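You operate a simulated robot arm through the tools that you are given. There is no shell and no other tool.

You run a simulated robot arm. Do the job below in one go: nothing can be reset, and whatever is moved stays where it is left.

## Task
Swap the used 10 ml barrel in the pump for a fresh 50 ml one and start it again.
Fine: the pump stands on the small bench; fresh means the plunger is drawn out; the used one goes in the barrel tray.

Only the result counts: the job must be done as asked and must still hold three seconds after the hand-in. Knocking over, shifting, dropping, spilling or breaking anything else fails it.

## Robot
A 7-joint arm with a two-finger parallel gripper, fixed in place. Base frame: the origin is at the foot of the arm, x ahead of it, y to its left, z up; the work surface is at about z = 880. Units: mm, degrees, N and s.
Its first joint turns from -166.0 to 166.0 degrees. Payload 1.57 kg.
The TCP is the grasp point between the finger pads, 30 mm short of the fingertips. In the tool frame z runs along the fingers and y along their closing line. The gripper opens to 80 mm. The fingers are 17 mm wide and 12 mm thick; the gripper's body (40 by 82 mm) begins 80 mm behind the TCP.
Orientation is that of the tool frame in the base frame, as a unit quaternion [w, x, y, z]. With the fingers straight down and closing along the base's y, the tool's x points along the base's -x, its y along +y and its z along -z.

## Interface
- The arm moves only by the tool nudge_tool. Its argument "plan" is a list of rows, each an object of numbers (a shift or turn left out is 0, a gripper value left out holds the last): "hand": the gripper command, from -1 (fully open) to 1 (shut), values between in proportion; "x", "y", "z": the shift along the tool's x, y, z in units of 25 mm (1.0 is 25 mm); "ax", "ay", "az": the turn, a rotation vector about the tool's x, y, z in units of 5 degrees (1.0 is 5 degrees). In form: [{"hand": .., "x": .., "y": .., "z": .., "ax": .., "ay": .., "az": ..}, ...]. A call has 1 to 20 rows; each row shifts and turns the commanded pose from where the row before left it, along the tool's axes as they then stand. A call with a number of a shift or a turn outside -1 to 1 is refused whole. Rows are played at 5 a second. More than 50 mm and 8.6 degrees between two rows, or a gripper value outside its range, and nothing of the call is played. A pose out of reach is approached as far as the arm can. The call stops where the force on the tool passes 90 N (or 10 N more than at its start, if that is more) or the arm is blocked; 0.2 s more then pass. Each finger travels about 153 mm/s and halts on what it meets, pressing with about 42 N; the grip force reading is that of the motor and also rises with nothing between the fingers. The clock runs only during rows and for 0.2 s after the last one: add rows that do not move to give the fingers time. The reply holds the time, the measured pose of the TCP, the force on the tool along the base axes, the opening and the grip force, in the units named above and with some noise, with the torque about the TCP (base axes, N m) and any sound that the robot's microphone picked up, and new pictures: "show" is both (left out), scene, wrist or none.
- Cameras (640 x 400 px; columns grow to the right, rows downward): "scene" is fixed at [212.6, 656.9, 1475.1]; the picture's right is [-0.68, -0.74, 0.00], its down [-0.46, 0.42, -0.78] and it looks along [0.57, -0.53, -0.63] (base axes); focal length 359 px, centre (320, 200). "wrist" rides on the gripper at [72, -7, -122] in the tool frame; the picture's right is [0.09, 1.00, 0.00], its down [-0.84, 0.08, -0.54] and it looks along [-0.54, 0.05, 0.84] (tool axes); focal length 238 px, centre (320, 200). There is no depth. A picture from a camera that has moved, and an enlarged one, comes with that camera's place and axes in the base frame and with its lens. The place of the scene camera against the robot may be out by one fixed shift of up to 25 mm in any direction.
- inspect(camera, box): a new picture of the part [left, top, right, bottom] of that camera's present view, enlarged. It takes no simulated time.
- hand_in(): hands the job in; it is judged then, once.

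Places have to be worked out from the pictures, the camera data and where the tool is seen. Open the gripper and draw the arm clear of the work before you hand the job in, unless the task says otherwise.

The tools are called after "Request:" by a JSON object that holds its "method" and its "body". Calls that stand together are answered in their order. nudge_tool: Moves the arm, as the interface text tells. Its arguments: {"type":"object","properties":{"plan":{"type":"array","items":{"type":"object","properties":{"hand":{"type":"number"},"x":{"type":"number"},"y":{"type":"number"},"z":{"type":"number"},"ax":{"type":"number"},"ay":{"type":"number"},"az":{"type":"number"}}}},"show":{"type":"string","enum":["both","scene","wrist","none"]}},"required":["plan"]} The other tools are called the same way: inspect (camera, box) takes an enlarged picture of a part of a camera's view; hand_in () hands the job in.

At the start:

```text
time_s: 0.0
ee_pos: [450.9, 436.3, 1219.2]
tcp_rot: [0.0, -0.001, 1.0, 0.0]
force: [0.7, 0.5, -0.6]
wrist_torque: [0.0, 0.03, 0.01]
opening: 80.0
grasp_force: 0.0
```

scene: 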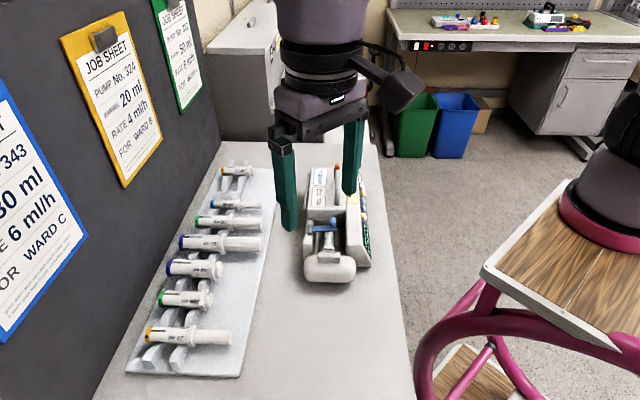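
wrist: 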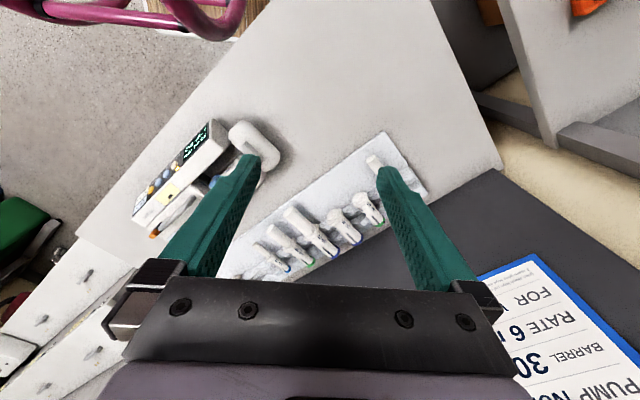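

I start with closer looks at the tray, the pump and the job sheets to work out what is there.

Request:
{"method": "inspect", "body": {"camera": "scene", "box": [120, 150, 290, 256]}}

Request:
{"method": "inspect", "body": {"camera": "scene", "box": [120, 250, 290, 380]}}

Request:
{"method": "inspect", "body": {"camera": "scene", "box": [280, 150, 390, 290]}}

Request:
{"method": "inspect", "body": {"camera": "scene", "box": [0, 0, 220, 340]}}

Request:
{"method": "inspect", "body": {"camera": "wrist", "box": [110, 100, 450, 300]}}

Request:
{"method": "inspect", "body": {"camera": "wrist", "box": [120, 100, 290, 240]}}

```text
3.76 times, centred on (205, 203) of scene
camera zoom: at [212.6, 656.9, 1475.1], right [-0.68, -0.74, 0.0], down [-0.46, 0.42, -0.78], along [0.57, -0.53, -0.63], focal length 1350 px, centre (753, 189)
```

zoom: 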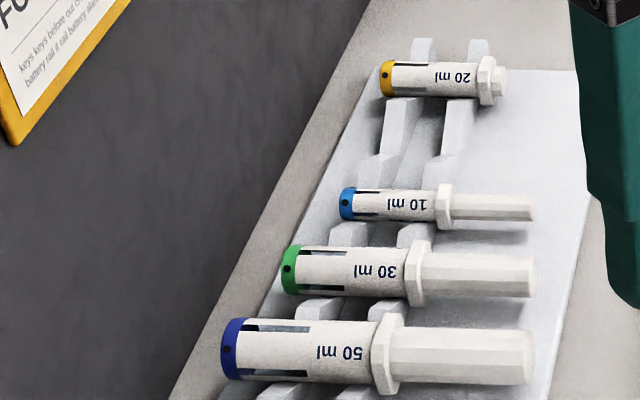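

```text
3.08 times, centred on (205, 315) of scene
camera zoom: at [212.6, 656.9, 1475.1], right [-0.68, -0.74, 0.0], down [-0.46, 0.42, -0.78], along [0.57, -0.53, -0.63], focal length 1104 px, centre (674, -154)
```

zoom: 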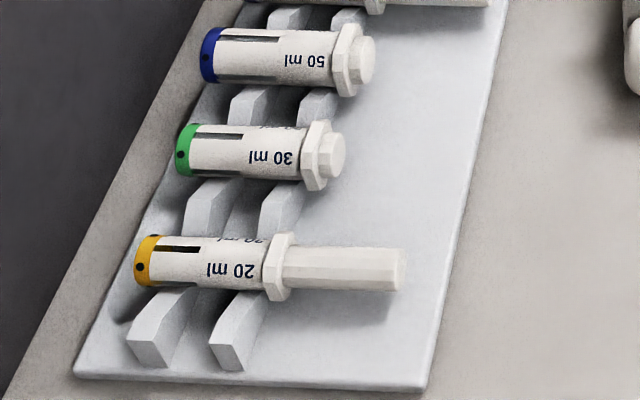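

```text
2.86 times, centred on (335, 220) of scene
camera zoom: at [212.6, 656.9, 1475.1], right [-0.68, -0.74, 0.0], down [-0.46, 0.42, -0.78], along [0.57, -0.53, -0.63], focal length 1025 px, centre (277, 143)
```

zoom: 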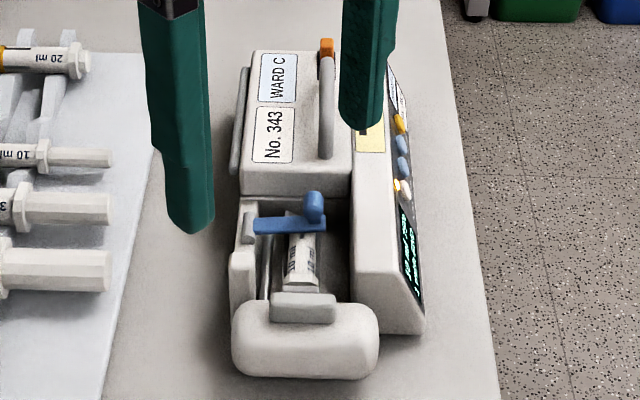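

```text
1.18 times, centred on (110, 170) of scene
camera zoom: at [212.6, 656.9, 1475.1], right [-0.68, -0.74, 0.0], down [-0.46, 0.42, -0.78], along [0.57, -0.53, -0.63], focal length 422 px, centre (567, 235)
```

zoom: 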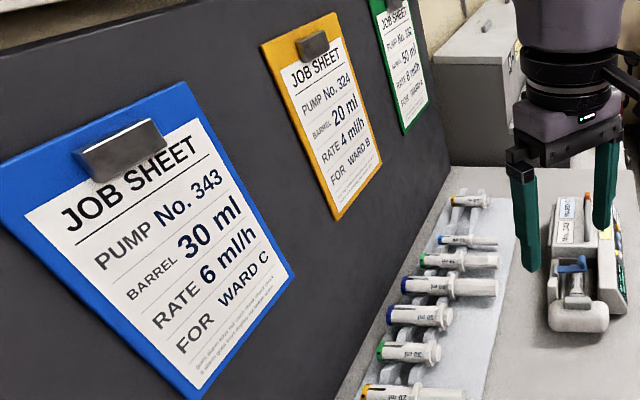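

```text
1.88 times, centred on (280, 200) of wrist
camera zoom: at [377.6, 430.4, 1340.9], right [-0.09, 1.0, 0.0], down [0.84, 0.08, 0.54], along [0.54, 0.05, -0.84], focal length 449 px, centre (395, 200)
```

zoom: 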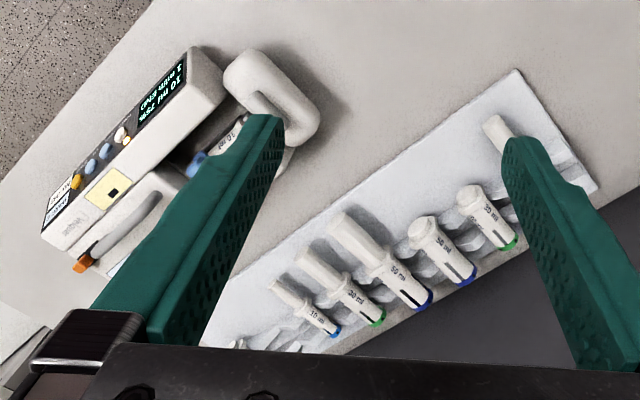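

```text
2.86 times, centred on (205, 170) of wrist
camera zoom: at [377.6, 430.4, 1340.9], right [-0.09, 1.0, 0.0], down [0.84, 0.08, 0.54], along [0.54, 0.05, -0.84], focal length 681 px, centre (649, 286)
```

zoom: 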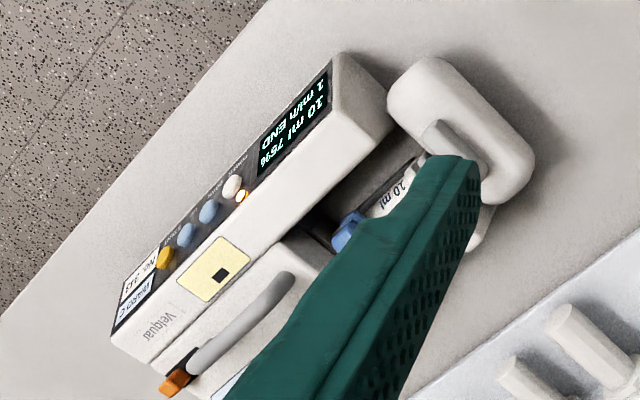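

The pump (No. 343) shows "10 ml … END". The 50 ml barrel with its plunger drawn out is the fourth from the far end of the tray. The sheet for pump 343 says 30 ml, but the task says 50 ml, so I go with the task. Next I move the wrist camera over the pump for a proper look.

Request:
{"method": "nudge_tool", "body": {"plan": [{"hand": -1, "x": -0.64, "y": -0.83, "z": 0.8}, {"x": -0.64, "y": -0.83, "z": 0.8}, {"x": -0.64, "y": -0.83, "z": 0.8}, {"x": -0.64, "y": -0.83, "z": 0.8}, {"az": 1}, {"az": 1}, {"az": 1}, {"az": 1}, {"az": 1}, {"az": 1}, {"az": 1}, {"az": 1}, {"az": 1}, {}]}}

```text
time_s: 3.0
ee_pos: [514.3, 354.1, 1137.5]
tcp_rot: [0.0, 0.383, 0.924, 0.0]
force: [-0.5, 0.9, 0.3]
wrist_torque: [-0.03, 0.0, 0.01]
opening: 80.0
grasp_force: 0.0
camera wrist: at [457.9, 400.2, 1260.5], right [0.64, 0.77, 0.0], down [0.65, -0.54, 0.54], along [0.42, -0.35, -0.84], focal length 238 px, centre (320, 200)
```

scene: 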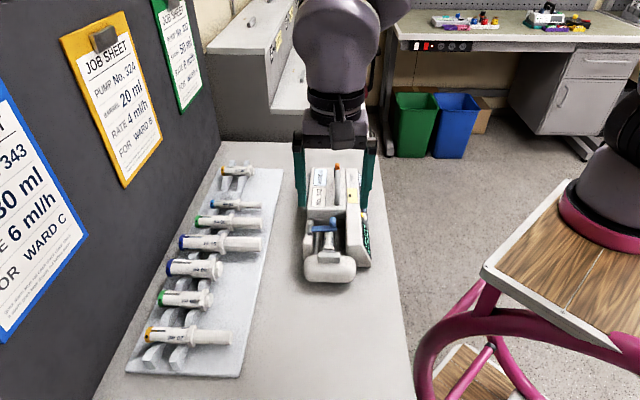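
wrist: 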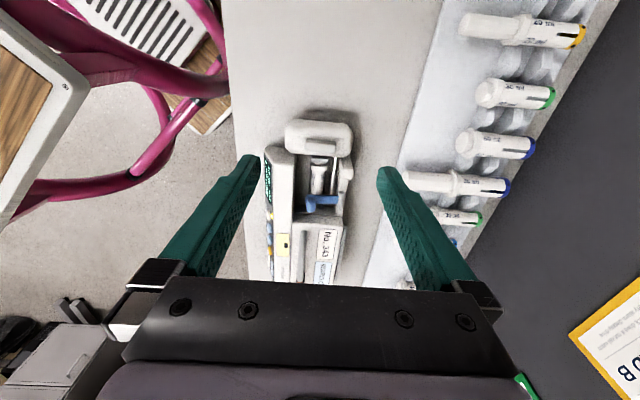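

The camera now looks along the pump. I enlarge the pump.

Request:
{"method": "inspect", "body": {"camera": "wrist", "box": [240, 105, 380, 200]}}

Request:
{"method": "inspect", "body": {"camera": "wrist", "box": [240, 190, 380, 285]}}

Request:
{"method": "inspect", "body": {"camera": "scene", "box": [285, 200, 385, 290]}}

```text
4.21 times, centred on (310, 152) of wrist
camera zoom: at [457.9, 400.2, 1260.5], right [0.64, 0.77, 0.0], down [0.65, -0.54, 0.54], along [0.42, -0.35, -0.84], focal length 1004 px, centre (362, 400)
```

zoom: 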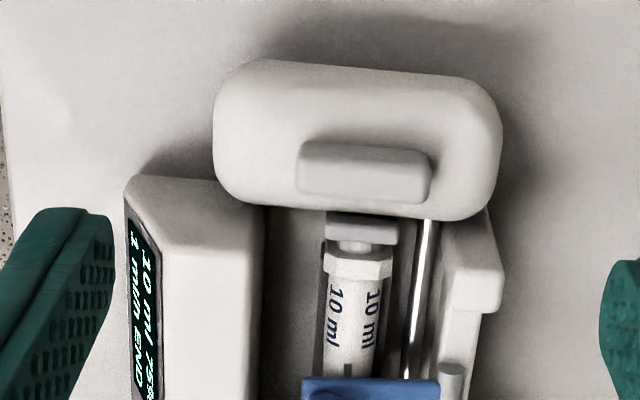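

```text
4.21 times, centred on (310, 238) of wrist
camera zoom: at [457.9, 400.2, 1260.5], right [0.64, 0.77, 0.0], down [0.65, -0.54, 0.54], along [0.42, -0.35, -0.84], focal length 1004 px, centre (362, 42)
```

zoom: 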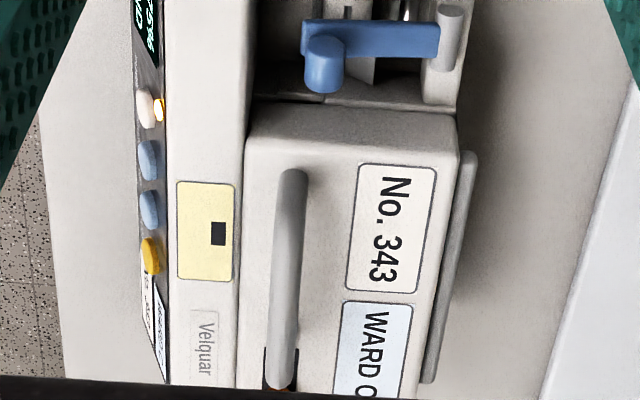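

```text
4.44 times, centred on (335, 245) of scene
camera zoom: at [212.6, 656.9, 1475.1], right [-0.68, -0.74, 0.0], down [-0.46, 0.42, -0.78], along [0.57, -0.53, -0.63], focal length 1594 px, centre (253, 0)
```

zoom: 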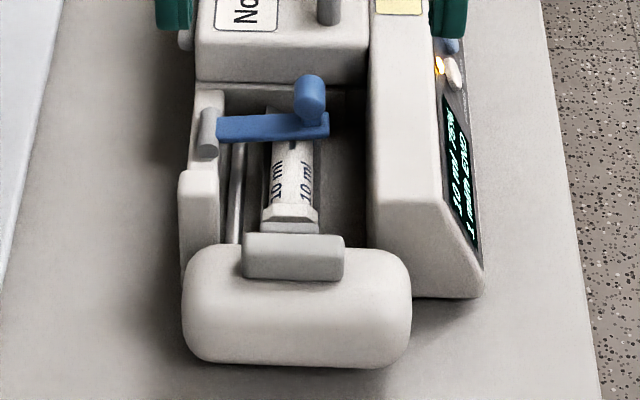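

The blue arm clamps the barrel, and the carriage block at the +y end pushes the plunger and has a grey button or lever on it. I now go round to the panel side to read the buttons and display.

Request:
{"method": "nudge_tool", "body": {"plan": [{"x": -0.929, "y": -0.913}, {"x": -0.929, "y": -0.913}, {"x": -0.929, "y": -0.913}, {"x": -0.929, "y": -0.913}, {"x": -0.929, "y": -0.913}, {"x": -0.929, "y": -0.913}, {"x": -0.929, "y": -0.913}, {"az": -1}, {"az": -1}, {"az": -1}, {"az": -1}, {"az": -1}, {"az": -1}, {"az": -1}, {"az": -1}, {"az": -1}], "show": "none"}}

Request:
{"method": "nudge_tool", "body": {"plan": [{"az": -1}, {"az": -1}, {"az": -1}, {"az": -1}, {"az": -1}, {"az": -1}, {"az": -1}, {"az": -1}, {"az": -1}, {}]}}

```text
time_s: 6.4
ee_pos: [517.0, 125.5, 1138.4]
tcp_rot: [0.0, 0.0, 1.0, 0.0]
force: [-0.1, -0.2, 0.1]
wrist_torque: [0.02, 0.04, -0.04]
opening: 80.0
grasp_force: 0.1
```

```text
time_s: 8.6
ee_pos: [517.4, 125.4, 1138.3]
tcp_rot: [0.001, -0.383, 0.924, 0.0]
force: [0.3, 1.1, -0.5]
wrist_torque: [-0.01, -0.01, 0.01]
opening: 79.8
grasp_force: 0.0
camera wrist: at [469.7, 70.1, 1260.6], right [-0.77, 0.64, 0.0], down [0.54, 0.65, 0.54], along [0.35, 0.42, -0.84], focal length 238 px, centre (320, 200)
```

scene: 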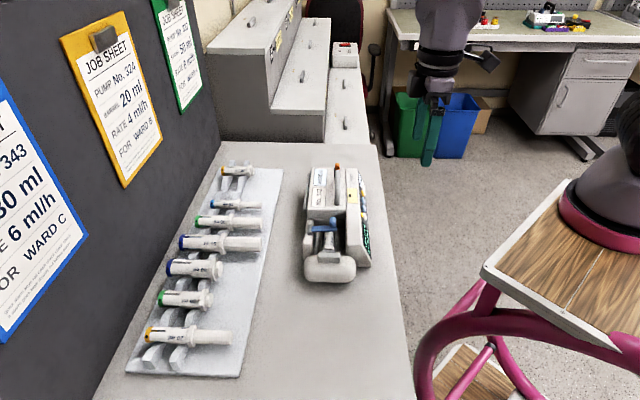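
wrist: 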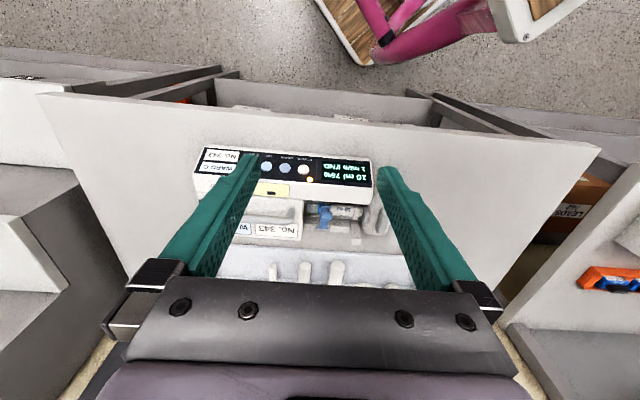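

The panel is visible (upside down). I enlarge it.

Request:
{"method": "inspect", "body": {"camera": "wrist", "box": [185, 140, 285, 205]}}

Request:
{"method": "inspect", "body": {"camera": "wrist", "box": [250, 140, 390, 235]}}

Request:
{"method": "inspect", "body": {"camera": "scene", "box": [285, 150, 385, 220]}}

Request:
{"method": "inspect", "body": {"camera": "scene", "box": [285, 210, 385, 290]}}

```text
6.15 times, centred on (235, 172) of wrist
camera zoom: at [469.7, 70.1, 1260.6], right [-0.77, 0.64, 0.0], down [0.54, 0.65, 0.54], along [0.35, 0.42, -0.84], focal length 1467 px, centre (843, 369)
```

zoom: 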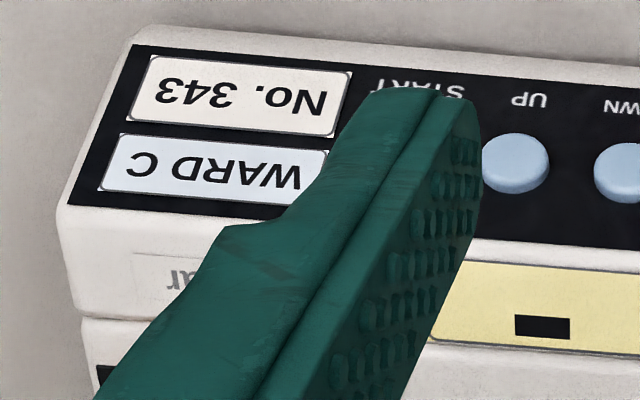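

```text
4.21 times, centred on (320, 188) of wrist
camera zoom: at [469.7, 70.1, 1260.6], right [-0.77, 0.64, 0.0], down [0.54, 0.65, 0.54], along [0.35, 0.42, -0.84], focal length 1004 px, centre (320, 253)
```

zoom: 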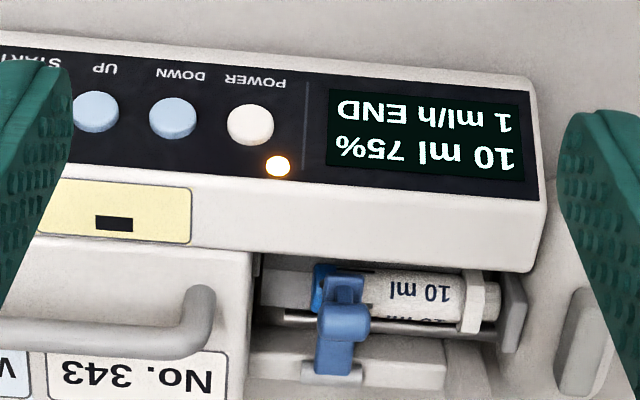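

```text
5.71 times, centred on (335, 185) of scene
camera zoom: at [212.6, 656.9, 1475.1], right [-0.68, -0.74, 0.0], down [-0.46, 0.42, -0.78], along [0.57, -0.53, -0.63], focal length 2049 px, centre (234, 286)
```

zoom: 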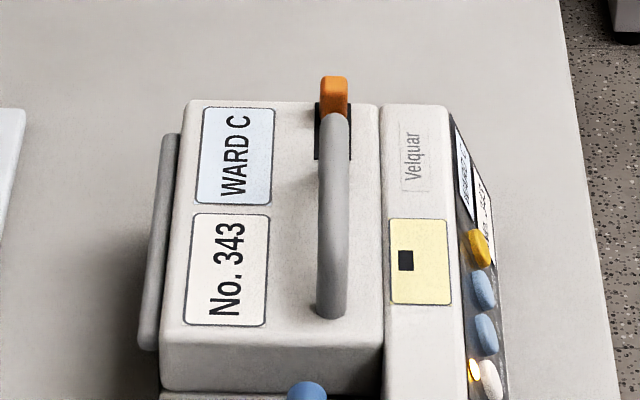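

```text
5.00 times, centred on (335, 250) of scene
camera zoom: at [212.6, 656.9, 1475.1], right [-0.68, -0.74, 0.0], down [-0.46, 0.42, -0.78], along [0.57, -0.53, -0.63], focal length 1793 px, centre (245, -50)
```

zoom: 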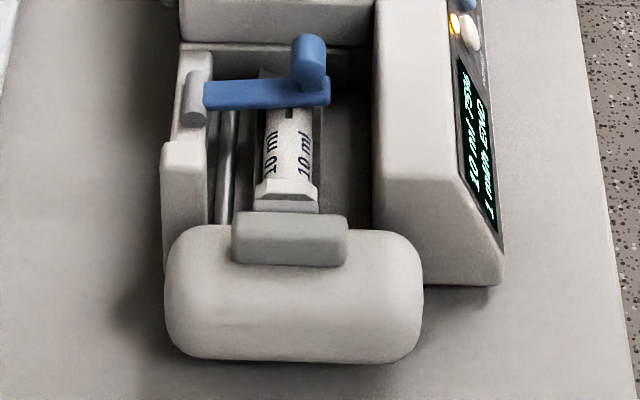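

Buttons from the far end are START (yellow), UP, DOWN and POWER. The display reads "10 ml 75% / 1 ml/h END". I move closer to the carriage and clamp to understand the mechanism.

Request:
{"method": "nudge_tool", "body": {"plan": [{"y": 0.88, "z": 0.5, "x": -0.2}, {"y": 0.88, "z": 0.5, "x": -0.2}, {"y": 0.88, "z": 0.5, "x": -0.2}, {"y": 0.88, "z": 0.5, "x": -0.2}, {}], "show": "wrist"}}

Request:
{"method": "inspect", "body": {"camera": "wrist", "box": [230, 130, 410, 260]}}

```text
time_s: 9.8
ee_pos: [467.3, 203.0, 1088.1]
tcp_rot: [0.0, -0.383, 0.924, 0.001]
force: [0.0, 0.4, 0.1]
wrist_torque: [0.01, -0.03, -0.01]
opening: 79.9
grasp_force: 0.1
camera wrist: at [420.5, 147.0, 1210.8], right [-0.77, 0.64, 0.0], down [0.54, 0.65, 0.54], along [0.35, 0.42, -0.84], focal length 238 px, centre (320, 200)
```

wrist: 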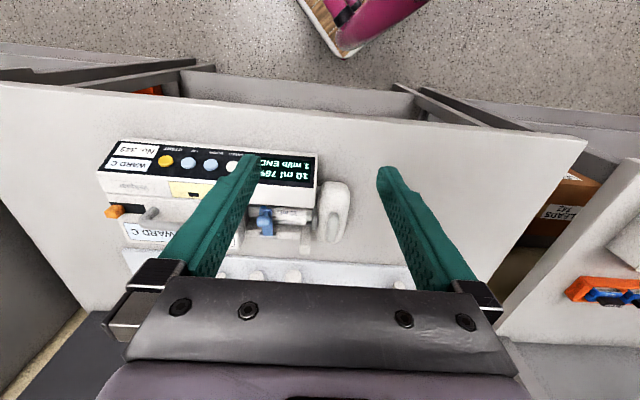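

```text
3.08 times, centred on (320, 195) of wrist
camera zoom: at [420.5, 147.0, 1210.8], right [-0.77, 0.64, 0.0], down [0.54, 0.65, 0.54], along [0.35, 0.42, -0.84], focal length 733 px, centre (320, 215)
```

zoom: 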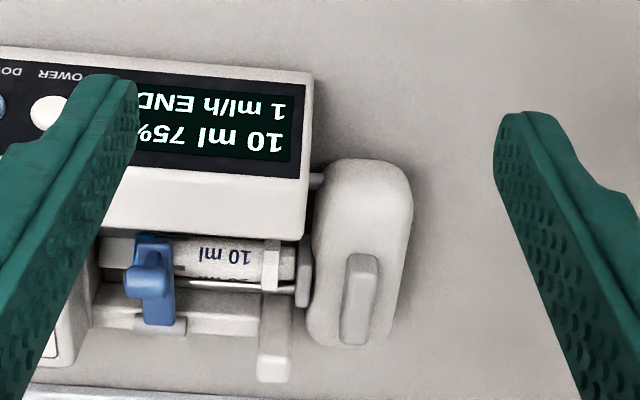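

The carriage has a grey raised piece on top and a grey pusher plate. I tilt the tool for a flatter side view of the clamp and carriage.

Request:
{"method": "nudge_tool", "body": {"plan": [{"y": 0.5}, {"y": 0.5}, {"y": 0.5, "ay": -1}, {"ay": -1}, {"ay": -1}, {"ay": -1}, {"ay": -1}, {"ay": -1}, {"x": 0.5, "z": 0.86}, {"x": 0.5, "z": 0.86}, {"x": 0.5, "z": 0.86}, {}], "show": "wrist"}}

Request:
{"method": "inspect", "body": {"camera": "wrist", "box": [220, 130, 400, 250]}}

```text
time_s: 12.4
ee_pos: [463.5, 252.1, 1036.8]
tcp_rot: [0.238, -0.37, 0.893, 0.099]
force: [0.5, 0.2, -0.2]
wrist_torque: [-0.01, 0.01, -0.02]
opening: 80.0
grasp_force: 0.1
out of reach, approached as far as the arm can: row 8, 9, 10, 11
camera wrist: at [378.8, 160.9, 1106.2], right [-0.76, 0.65, -0.05], down [0.27, 0.38, 0.89], along [0.59, 0.66, -0.46], focal length 238 px, centre (320, 200)
```

wrist: 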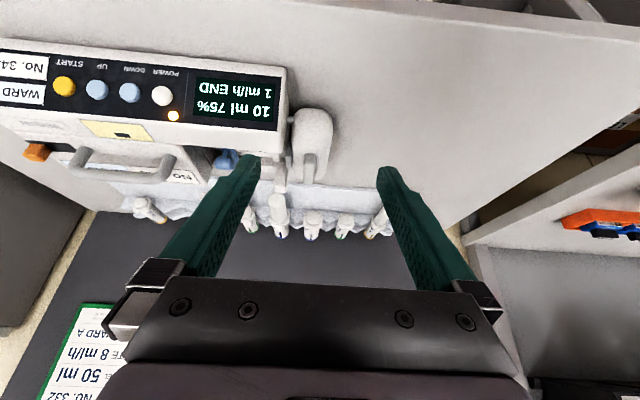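

```text
3.33 times, centred on (310, 190) of wrist
camera zoom: at [378.8, 160.9, 1106.2], right [-0.76, 0.65, -0.05], down [0.27, 0.38, 0.89], along [0.59, 0.66, -0.46], focal length 794 px, centre (353, 233)
```

zoom: 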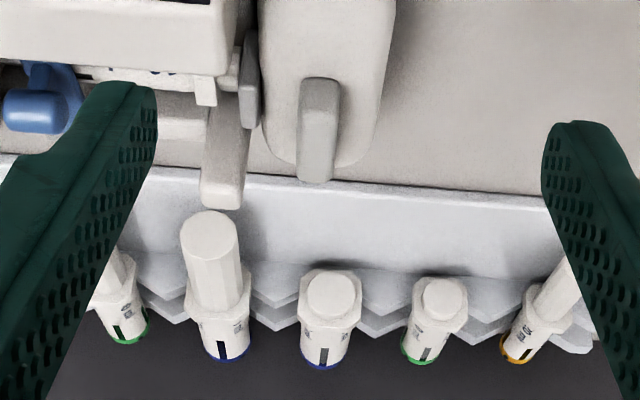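

The flat view was cut short by reach. I back out the tilt and go to the carriage's +y end for a clearer side view.

Request:
{"method": "nudge_tool", "body": {"plan": [{"x": -0.5, "z": -0.86}, {"x": -0.5, "z": -0.86}, {"x": -0.5, "z": -0.86}, {"ay": 1}, {"ay": 1}, {"ay": 1}, {"ay": 1}, {"ay": 1}, {"ay": 1}, {}], "show": "none"}}

```text
time_s: 14.6
ee_pos: [461.0, 254.0, 1110.0]
tcp_rot: [-0.001, -0.383, 0.924, 0.0]
force: [0.4, 0.2, 0.2]
wrist_torque: [0.0, -0.02, 0.02]
opening: 80.2
grasp_force: 0.0
```

Request:
{"method": "nudge_tool", "body": {"plan": [{"x": -0.707, "y": 0.905}, {"x": -0.707, "y": 0.905}, {"x": -0.707, "y": 0.905}, {"x": -0.707, "y": 0.905}, {"x": -0.707, "y": 0.905}, {"x": -0.707, "y": 0.905}, {"az": 1}, {"az": 1}, {"az": 1}, {"az": 1}, {"az": 1}, {"az": 1}, {"az": 1}, {"az": 1}, {"az": 1}, {"az": 1}, {"az": 1}, {"az": 1}, {"az": 1}, {"az": 1}], "show": "none"}}

Request:
{"method": "nudge_tool", "body": {"plan": [{"az": 1}, {"az": 1}, {"az": 1}, {"az": 1}, {"z": 1}, {"z": 1}, {"z": 1}, {"ay": -1}, {"ay": -1}, {"ay": -1}, {"ay": -1}, {"ay": -1}, {"ay": -1}, {}]}}

Request:
{"method": "inspect", "body": {"camera": "wrist", "box": [220, 130, 400, 250]}}

```text
time_s: 18.8
ee_pos: [441.5, 423.5, 1109.7]
tcp_rot: [0.0, 0.217, 0.976, 0.0]
force: [-0.8, 0.8, 0.3]
wrist_torque: [0.01, -0.02, -0.01]
opening: 80.1
grasp_force: 0.0
```

```text
time_s: 21.8
ee_pos: [441.7, 423.9, 1035.0]
tcp_rot: [0.239, 0.37, 0.892, -0.099]
force: [-0.1, 0.8, -0.4]
wrist_torque: [0.02, 0.03, 0.01]
opening: 80.0
grasp_force: 0.1
camera wrist: at [349.0, 506.9, 1105.3], right [0.65, 0.76, -0.05], down [0.37, -0.27, 0.89], along [0.66, -0.59, -0.46], focal length 238 px, centre (320, 200)
```

scene: 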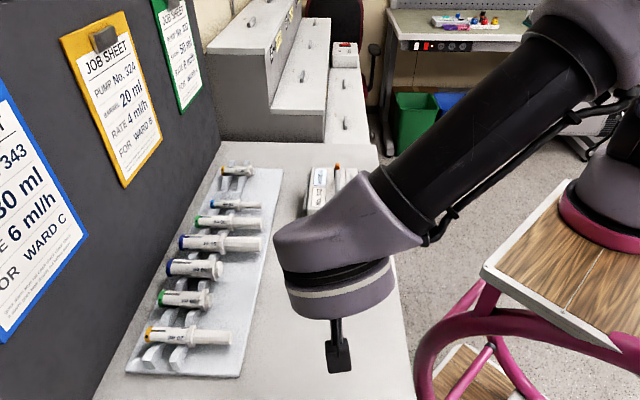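
wrist: 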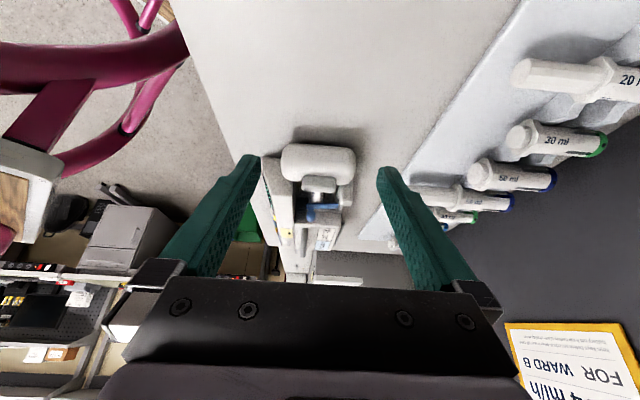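

```text
3.33 times, centred on (310, 190) of wrist
camera zoom: at [349.0, 506.9, 1105.3], right [0.65, 0.76, -0.05], down [0.37, -0.27, 0.89], along [0.66, -0.59, -0.46], focal length 794 px, centre (353, 233)
```

zoom: 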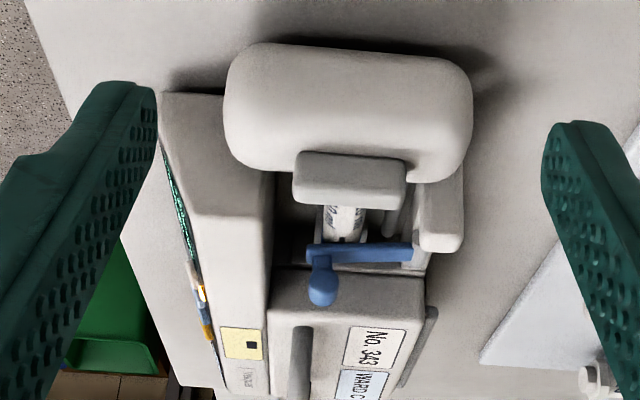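

The enlarged pictures look sharp, so I zoom harder on the carriage and clamp from here.

Request:
{"method": "inspect", "body": {"camera": "wrist", "box": [280, 140, 360, 190]}}

Request:
{"method": "inspect", "body": {"camera": "wrist", "box": [300, 175, 360, 225]}}

Request:
{"method": "inspect", "body": {"camera": "wrist", "box": [400, 40, 640, 260]}}

```text
8.00 times, centred on (320, 165) of wrist
camera zoom: at [349.0, 506.9, 1105.3], right [0.65, 0.76, -0.05], down [0.37, -0.27, 0.89], along [0.66, -0.59, -0.46], focal length 1907 px, centre (320, 480)
```

zoom: 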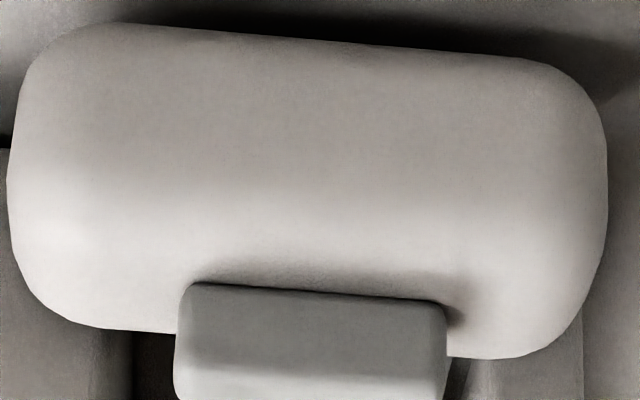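

```text
8.00 times, centred on (330, 200) of wrist
camera zoom: at [349.0, 506.9, 1105.3], right [0.65, 0.76, -0.05], down [0.37, -0.27, 0.89], along [0.66, -0.59, -0.46], focal length 1907 px, centre (240, 200)
```

zoom: 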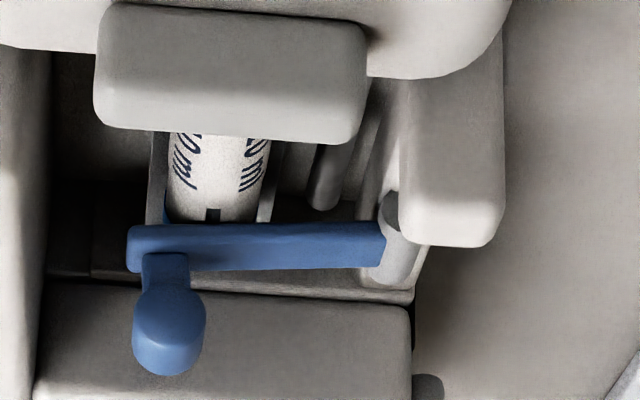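

```text
1.82 times, centred on (520, 150) of wrist
camera zoom: at [349.0, 506.9, 1105.3], right [0.65, 0.76, -0.05], down [0.37, -0.27, 0.89], along [0.66, -0.59, -0.46], focal length 433 px, centre (-44, 291)
```

zoom: 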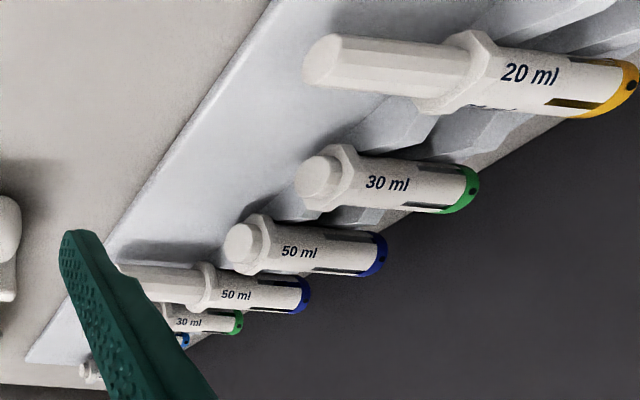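

I triangulated the key points. The carriage lever top is near (547, 327, 947), the clamp knob near (610, 254, 951), and the clamp hinge pin (along the pump axis) near (645, 287, 930). The pump axis lies at 135° and the housing top at z≈954. I level the tool, rise and turn so the fingers close along the pump axis.

Request:
{"method": "nudge_tool", "body": {"plan": [{"ay": 1}, {"ay": 1}, {"ay": 1}, {"ay": 1}, {"ay": 1}, {"ay": 1}, {"z": -1}, {"z": -1}, {"az": -1}, {"az": -1}, {"az": -1}, {"az": -1}, {"az": -1}, {"az": -1}, {"az": -1}, {"az": -1}, {"az": -1}], "show": "none"}}

Request:
{"method": "nudge_tool", "body": {"plan": [{"az": -1}, {"az": -1}, {"az": -1}, {"az": -1}, {"az": -1}, {"az": -1}, {"az": -1}, {"az": -1}, {"az": -1}, {}], "show": "none"}}

```text
time_s: 25.4
ee_pos: [442.5, 423.7, 1084.9]
tcp_rot: [0.0, 0.0, 1.0, 0.0]
force: [0.4, -0.8, -0.5]
wrist_torque: [0.01, -0.02, -0.01]
opening: 80.1
grasp_force: 0.1
```

```text
time_s: 27.6
ee_pos: [442.5, 424.3, 1085.9]
tcp_rot: [0.001, -0.384, 0.924, 0.0]
force: [0.4, -0.4, 0.6]
wrist_torque: [-0.01, 0.0, -0.01]
opening: 80.0
grasp_force: 0.0
```

Request:
{"method": "nudge_tool", "body": {"plan": [{"y": -0.956}, {"y": -0.956}, {"y": -0.956}, {"y": -0.956}, {"y": -0.956}, {"y": -0.956}, {"y": -0.956}, {"y": -0.956}, {"y": -0.956}, {"y": -0.956}, {"z": 1, "hand": 0.0}, {"z": 0.8}, {}]}}

Request:
{"method": "inspect", "body": {"camera": "scene", "box": [285, 180, 385, 280]}}

Request:
{"method": "inspect", "body": {"camera": "wrist", "box": [200, 100, 440, 260]}}

```text
time_s: 30.4
ee_pos: [611.7, 253.9, 1039.3]
tcp_rot: [0.0, -0.383, 0.924, 0.0]
force: [0.1, -0.1, -0.8]
wrist_torque: [-0.01, 0.04, 0.03]
opening: 40.1
grasp_force: 0.1
camera wrist: at [564.3, 198.7, 1161.7], right [-0.77, 0.64, 0.0], down [0.54, 0.65, 0.54], along [0.35, 0.42, -0.84], focal length 238 px, centre (320, 200)
```

scene: 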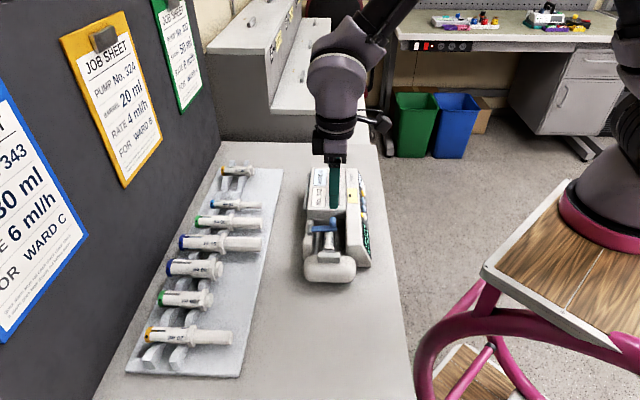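
wrist: 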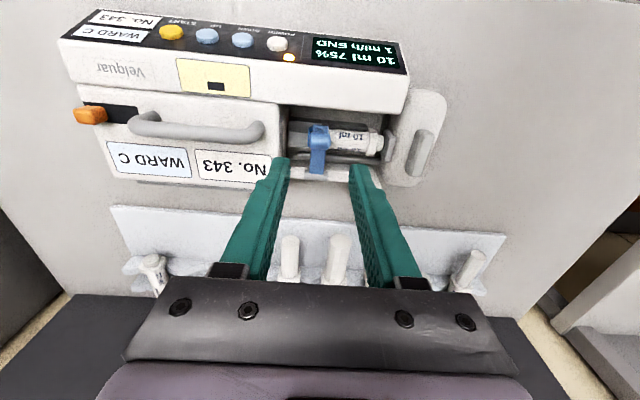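

```text
4.00 times, centred on (335, 230) of scene
camera zoom: at [212.6, 656.9, 1475.1], right [-0.68, -0.74, 0.0], down [-0.46, 0.42, -0.78], along [0.57, -0.53, -0.63], focal length 1434 px, centre (260, 80)
```

zoom: 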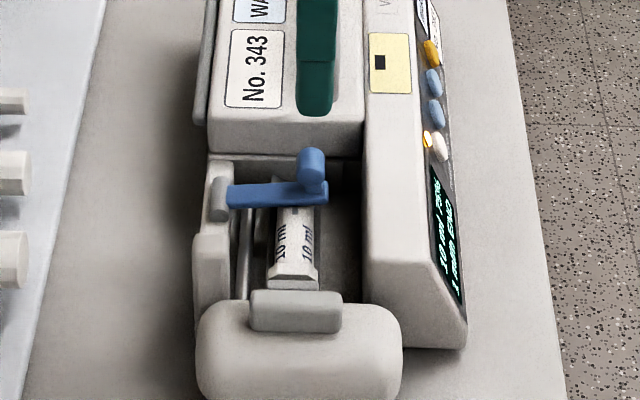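

```text
2.50 times, centred on (320, 180) of wrist
camera zoom: at [564.3, 198.7, 1161.7], right [-0.77, 0.64, 0.0], down [0.54, 0.65, 0.54], along [0.35, 0.42, -0.84], focal length 596 px, centre (320, 250)
```

zoom: 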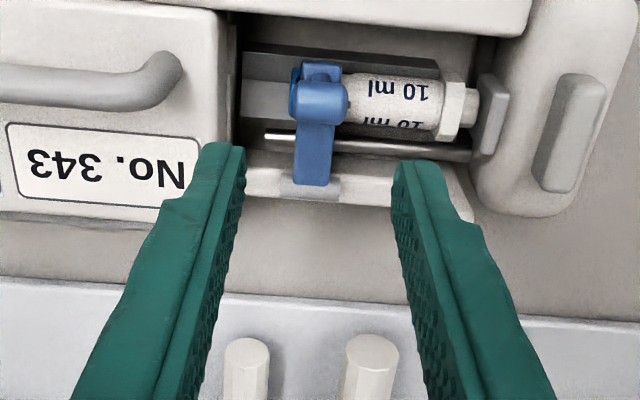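

The knob sits centred between the fingers with box clearance. I narrow to 30 mm, descend to put the knob near the fingertips, and close on it.

Request:
{"method": "nudge_tool", "body": {"plan": [{"hand": 0.25, "y": 0.04}, {"z": 0.9}, {"z": 0.9}, {"z": 0.88}, {}, {"hand": 1}, {}, {}]}}

Request:
{"method": "inspect", "body": {"camera": "wrist", "box": [240, 100, 400, 200]}}

```text
time_s: 32.2
ee_pos: [610.8, 254.5, 973.8]
tcp_rot: [0.0, -0.383, 0.924, 0.0]
force: [2.8, -2.8, 0.2]
wrist_torque: [-0.27, -0.02, 0.02]
opening: 19.6
grasp_force: 33.3
camera wrist: at [563.3, 199.5, 1096.3], right [-0.77, 0.64, 0.0], down [0.54, 0.65, 0.54], along [0.35, 0.42, -0.84], focal length 238 px, centre (320, 200)
```

scene: 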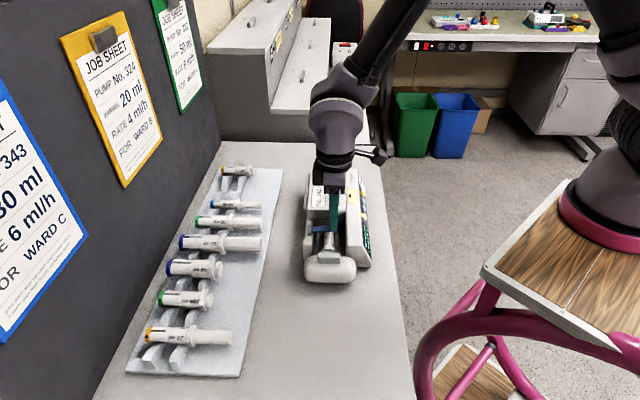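
wrist: 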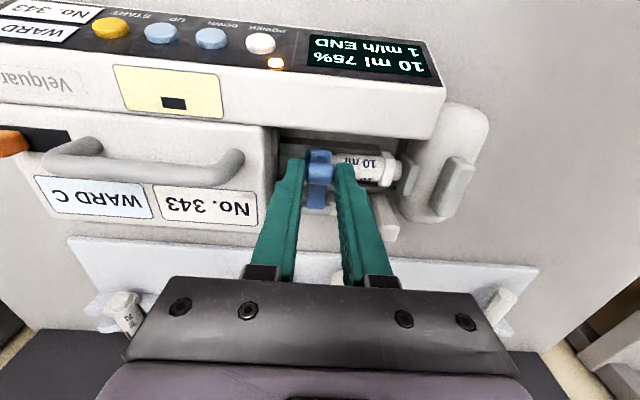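

```text
4.00 times, centred on (320, 150) of wrist
camera zoom: at [563.3, 199.5, 1096.3], right [-0.77, 0.64, 0.0], down [0.54, 0.65, 0.54], along [0.35, 0.42, -0.84], focal length 953 px, centre (320, 400)
```

zoom: 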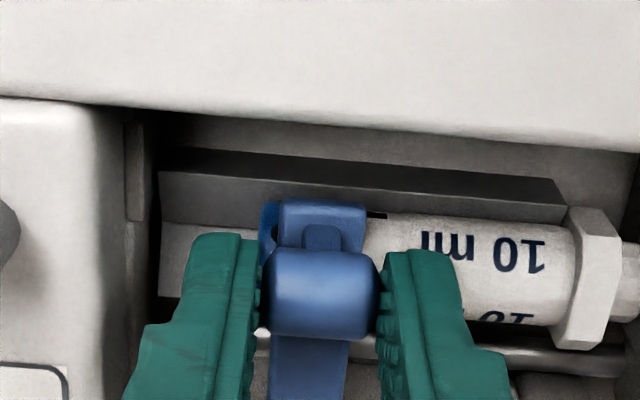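

The knob is gripped at 19.6 mm. I lift it along the hinge arc in a small first step and watch the force.

Request:
{"method": "nudge_tool", "body": {"plan": [{"x": -0.08, "z": -0.15}, {"x": -0.09, "z": -0.15}, {"x": -0.11, "z": -0.13}, {"x": -0.11, "z": -0.13}, {}], "show": "wrist"}}

Request:
{"method": "inspect", "body": {"camera": "wrist", "box": [240, 100, 400, 200]}}

```text
time_s: 33.4
ee_pos: [616.9, 263.2, 987.7]
tcp_rot: [0.0, -0.383, 0.924, 0.0]
force: [-0.3, -0.9, -4.8]
wrist_torque: [-0.19, 0.16, -0.06]
opening: 19.8
grasp_force: 34.1
camera wrist: at [569.8, 207.0, 1110.1], right [-0.77, 0.64, 0.0], down [0.54, 0.65, 0.54], along [0.35, 0.42, -0.84], focal length 238 px, centre (320, 200)
```

wrist: 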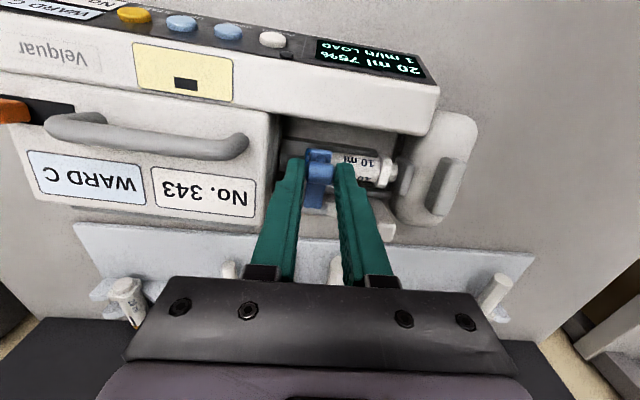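

```text
4.00 times, centred on (320, 150) of wrist
camera zoom: at [569.8, 207.0, 1110.1], right [-0.77, 0.64, 0.0], down [0.54, 0.65, 0.54], along [0.35, 0.42, -0.84], focal length 953 px, centre (320, 400)
```

zoom: 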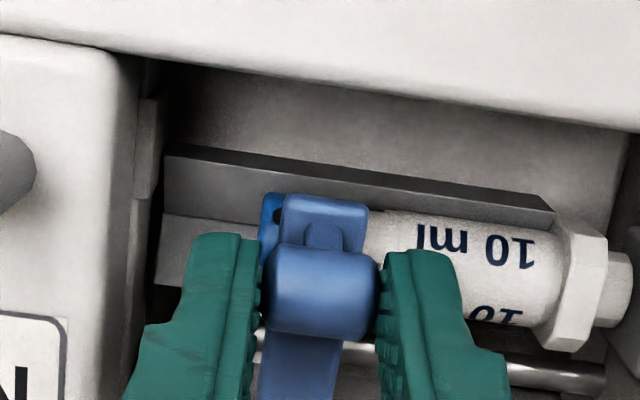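

The display changed to "20 ml … LOAD", so the arm angle sets the sensed size and the clamp is lifting freely. I carry on along the arc.

Request:
{"method": "nudge_tool", "body": {"plan": [{"x": -0.264, "z": -0.22}, {"x": -0.3, "z": -0.176}, {"x": -0.324, "z": -0.116}, {"x": -0.34, "z": -0.06}, {"x": -0.344, "z": 0}, {}]}}

Request:
{"method": "inspect", "body": {"camera": "wrist", "box": [220, 80, 420, 200]}}

```text
time_s: 34.8
ee_pos: [645.6, 290.3, 1002.2]
tcp_rot: [0.001, -0.383, 0.924, 0.0]
force: [0.7, 0.0, -6.2]
wrist_torque: [-0.15, 0.21, 0.05]
opening: 19.7
grasp_force: 33.5
camera wrist: at [597.5, 235.0, 1123.0], right [-0.77, 0.64, 0.0], down [0.54, 0.65, 0.54], along [0.35, 0.42, -0.84], focal length 238 px, centre (320, 200)
```

scene: 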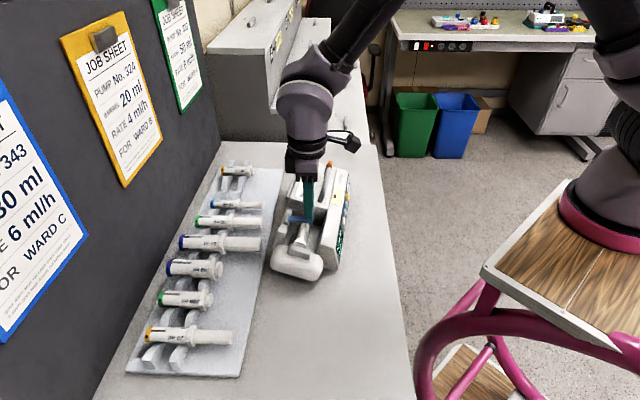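
wrist: 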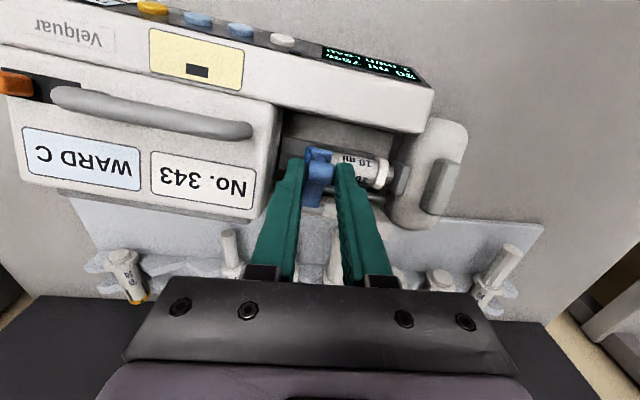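

```text
3.20 times, centred on (320, 140) of wrist
camera zoom: at [597.5, 235.0, 1123.0], right [-0.77, 0.64, 0.0], down [0.54, 0.65, 0.54], along [0.35, 0.42, -0.84], focal length 763 px, centre (320, 392)
```

zoom: 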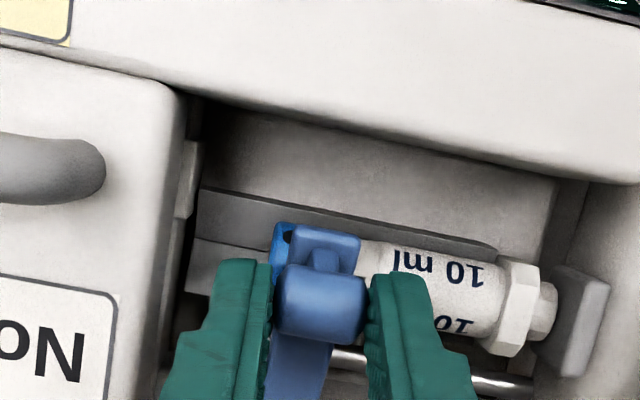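

The pump itself got dragged and turned, so the clamp isn't simply following my arc. I look closely before doing anything more.

Request:
{"method": "inspect", "body": {"camera": "scene", "box": [260, 150, 370, 290]}}

Request:
{"method": "inspect", "body": {"camera": "scene", "box": [270, 190, 340, 250]}}

Request:
{"method": "inspect", "body": {"camera": "wrist", "box": [280, 130, 360, 180]}}

```text
2.86 times, centred on (315, 220) of scene
camera zoom: at [212.6, 656.9, 1475.1], right [-0.68, -0.74, 0.0], down [-0.46, 0.42, -0.78], along [0.57, -0.53, -0.63], focal length 1025 px, centre (334, 143)
```

zoom: 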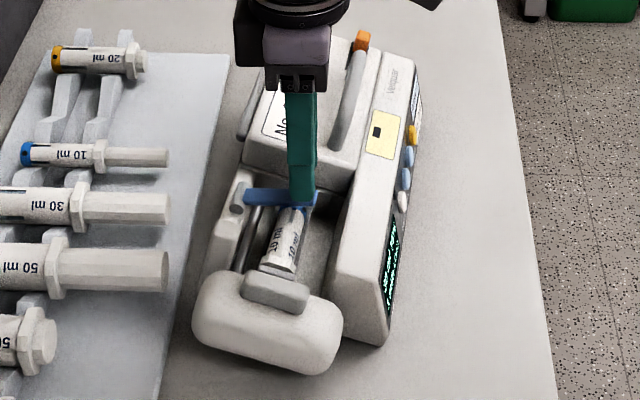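

```text
6.67 times, centred on (305, 220) of scene
camera zoom: at [212.6, 656.9, 1475.1], right [-0.68, -0.74, 0.0], down [-0.46, 0.42, -0.78], along [0.57, -0.53, -0.63], focal length 2391 px, centre (420, 67)
```

zoom: 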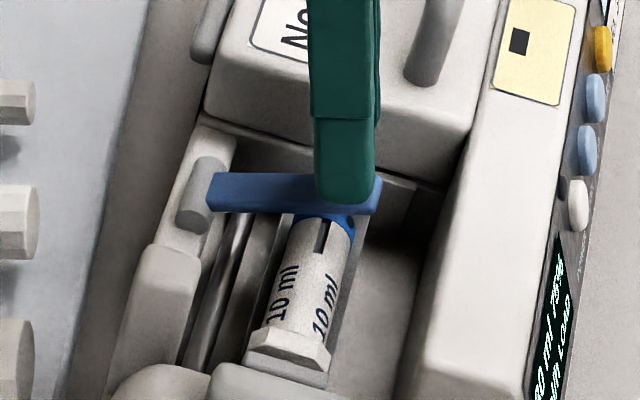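

```text
8.00 times, centred on (320, 155) of wrist
camera zoom: at [597.5, 235.0, 1123.0], right [-0.77, 0.64, 0.0], down [0.54, 0.65, 0.54], along [0.35, 0.42, -0.84], focal length 1907 px, centre (320, 560)
```

zoom: 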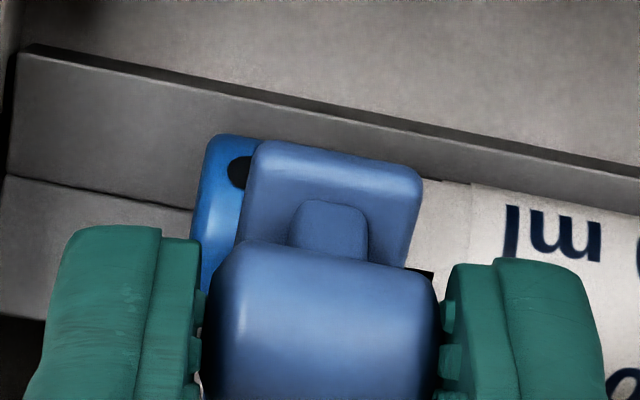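

Request:
{"method": "inspect", "body": {"camera": "wrist", "box": [280, 165, 370, 225]}}

Request:
{"method": "inspect", "body": {"camera": "scene", "box": [280, 200, 320, 235]}}

Request:
{"method": "inspect", "body": {"camera": "wrist", "box": [0, 0, 640, 260]}}

Request:
{"method": "inspect", "body": {"camera": "scene", "box": [325, 215, 365, 275]}}

```text
6.67 times, centred on (325, 195) of wrist
camera zoom: at [597.5, 235.0, 1123.0], right [-0.77, 0.64, 0.0], down [0.54, 0.65, 0.54], along [0.35, 0.42, -0.84], focal length 1589 px, centre (287, 233)
```

zoom: 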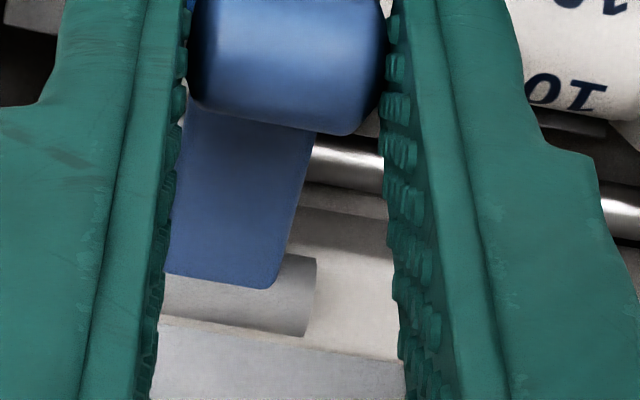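

```text
11.43 times, centred on (300, 218) of scene
camera zoom: at [212.6, 656.9, 1475.1], right [-0.68, -0.74, 0.0], down [-0.46, 0.42, -0.78], along [0.57, -0.53, -0.63], focal length 4099 px, centre (549, 0)
```

zoom: 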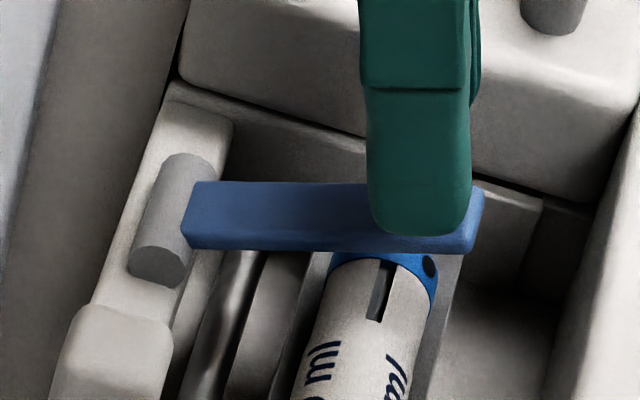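

```text
1.00 times, centred on (320, 130) of wrist (not enlarged: the box is as wide or as high as the picture)
camera zoom: at [597.5, 235.0, 1123.0], right [-0.77, 0.64, 0.0], down [0.54, 0.65, 0.54], along [0.35, 0.42, -0.84], focal length 238 px, centre (320, 270)
```

zoom: 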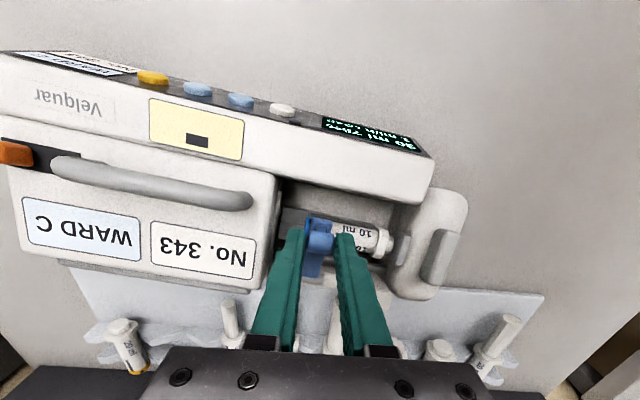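

```text
6.67 times, centred on (345, 245) of scene
camera zoom: at [212.6, 656.9, 1475.1], right [-0.68, -0.74, 0.0], down [-0.46, 0.42, -0.78], along [0.57, -0.53, -0.63], focal length 2391 px, centre (153, -100)
```

zoom: 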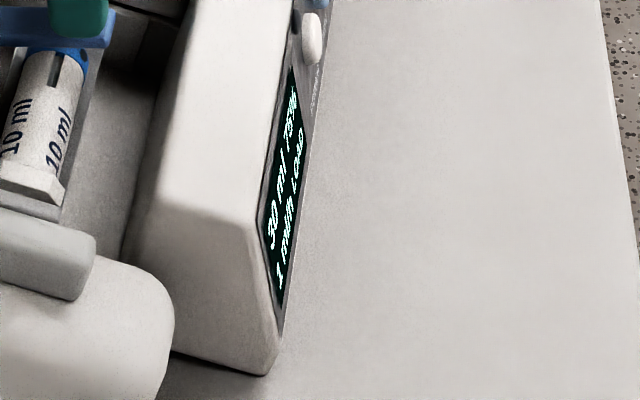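

The rigid pinch kept the clamp arm from turning, so I tipped the light pump up on its display-side edge and dragged it. I lower the knob straight down to set the pump flat again, watching the force.

Request:
{"method": "nudge_tool", "body": {"plan": [{"z": 0.18}, {"z": 0.18}, {"z": 0.18}, {"z": 0.18}, {"z": 0.18}, {"z": 0.1}, {}]}}

Request:
{"method": "inspect", "body": {"camera": "scene", "box": [260, 150, 370, 290]}}

```text
time_s: 36.4
ee_pos: [644.6, 289.6, 976.6]
tcp_rot: [0.0, -0.383, 0.924, 0.0]
force: [0.6, 1.5, -4.5]
wrist_torque: [-0.06, 0.1, 0.01]
opening: 19.6
grasp_force: 33.5
camera wrist: at [597.1, 235.4, 1098.7], right [-0.77, 0.64, 0.0], down [0.54, 0.65, 0.54], along [0.35, 0.42, -0.84], focal length 238 px, centre (320, 200)
```

scene: 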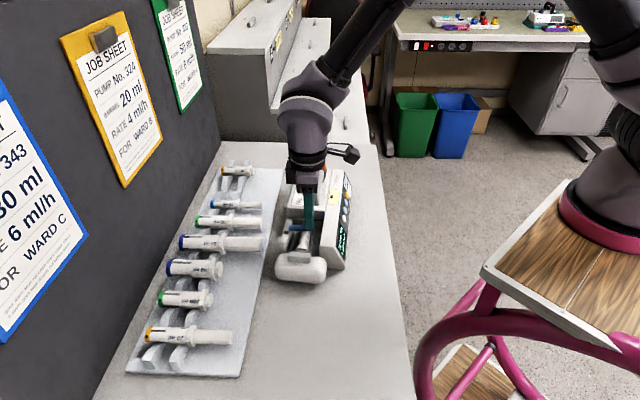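
wrist: 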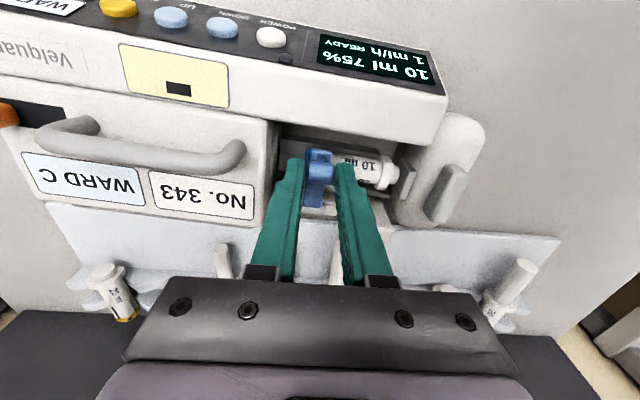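

```text
2.86 times, centred on (315, 220) of scene
camera zoom: at [212.6, 656.9, 1475.1], right [-0.68, -0.74, 0.0], down [-0.46, 0.42, -0.78], along [0.57, -0.53, -0.63], focal length 1025 px, centre (334, 143)
```

zoom: 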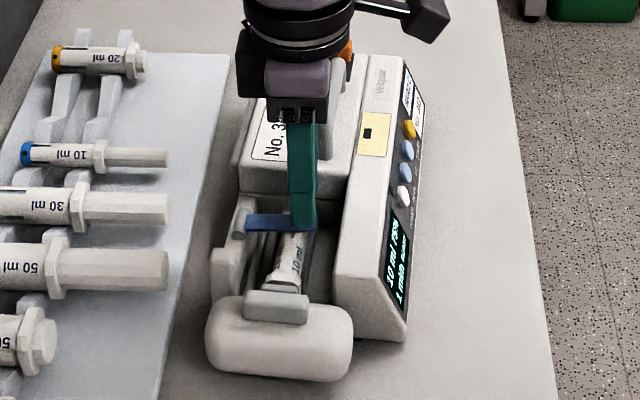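

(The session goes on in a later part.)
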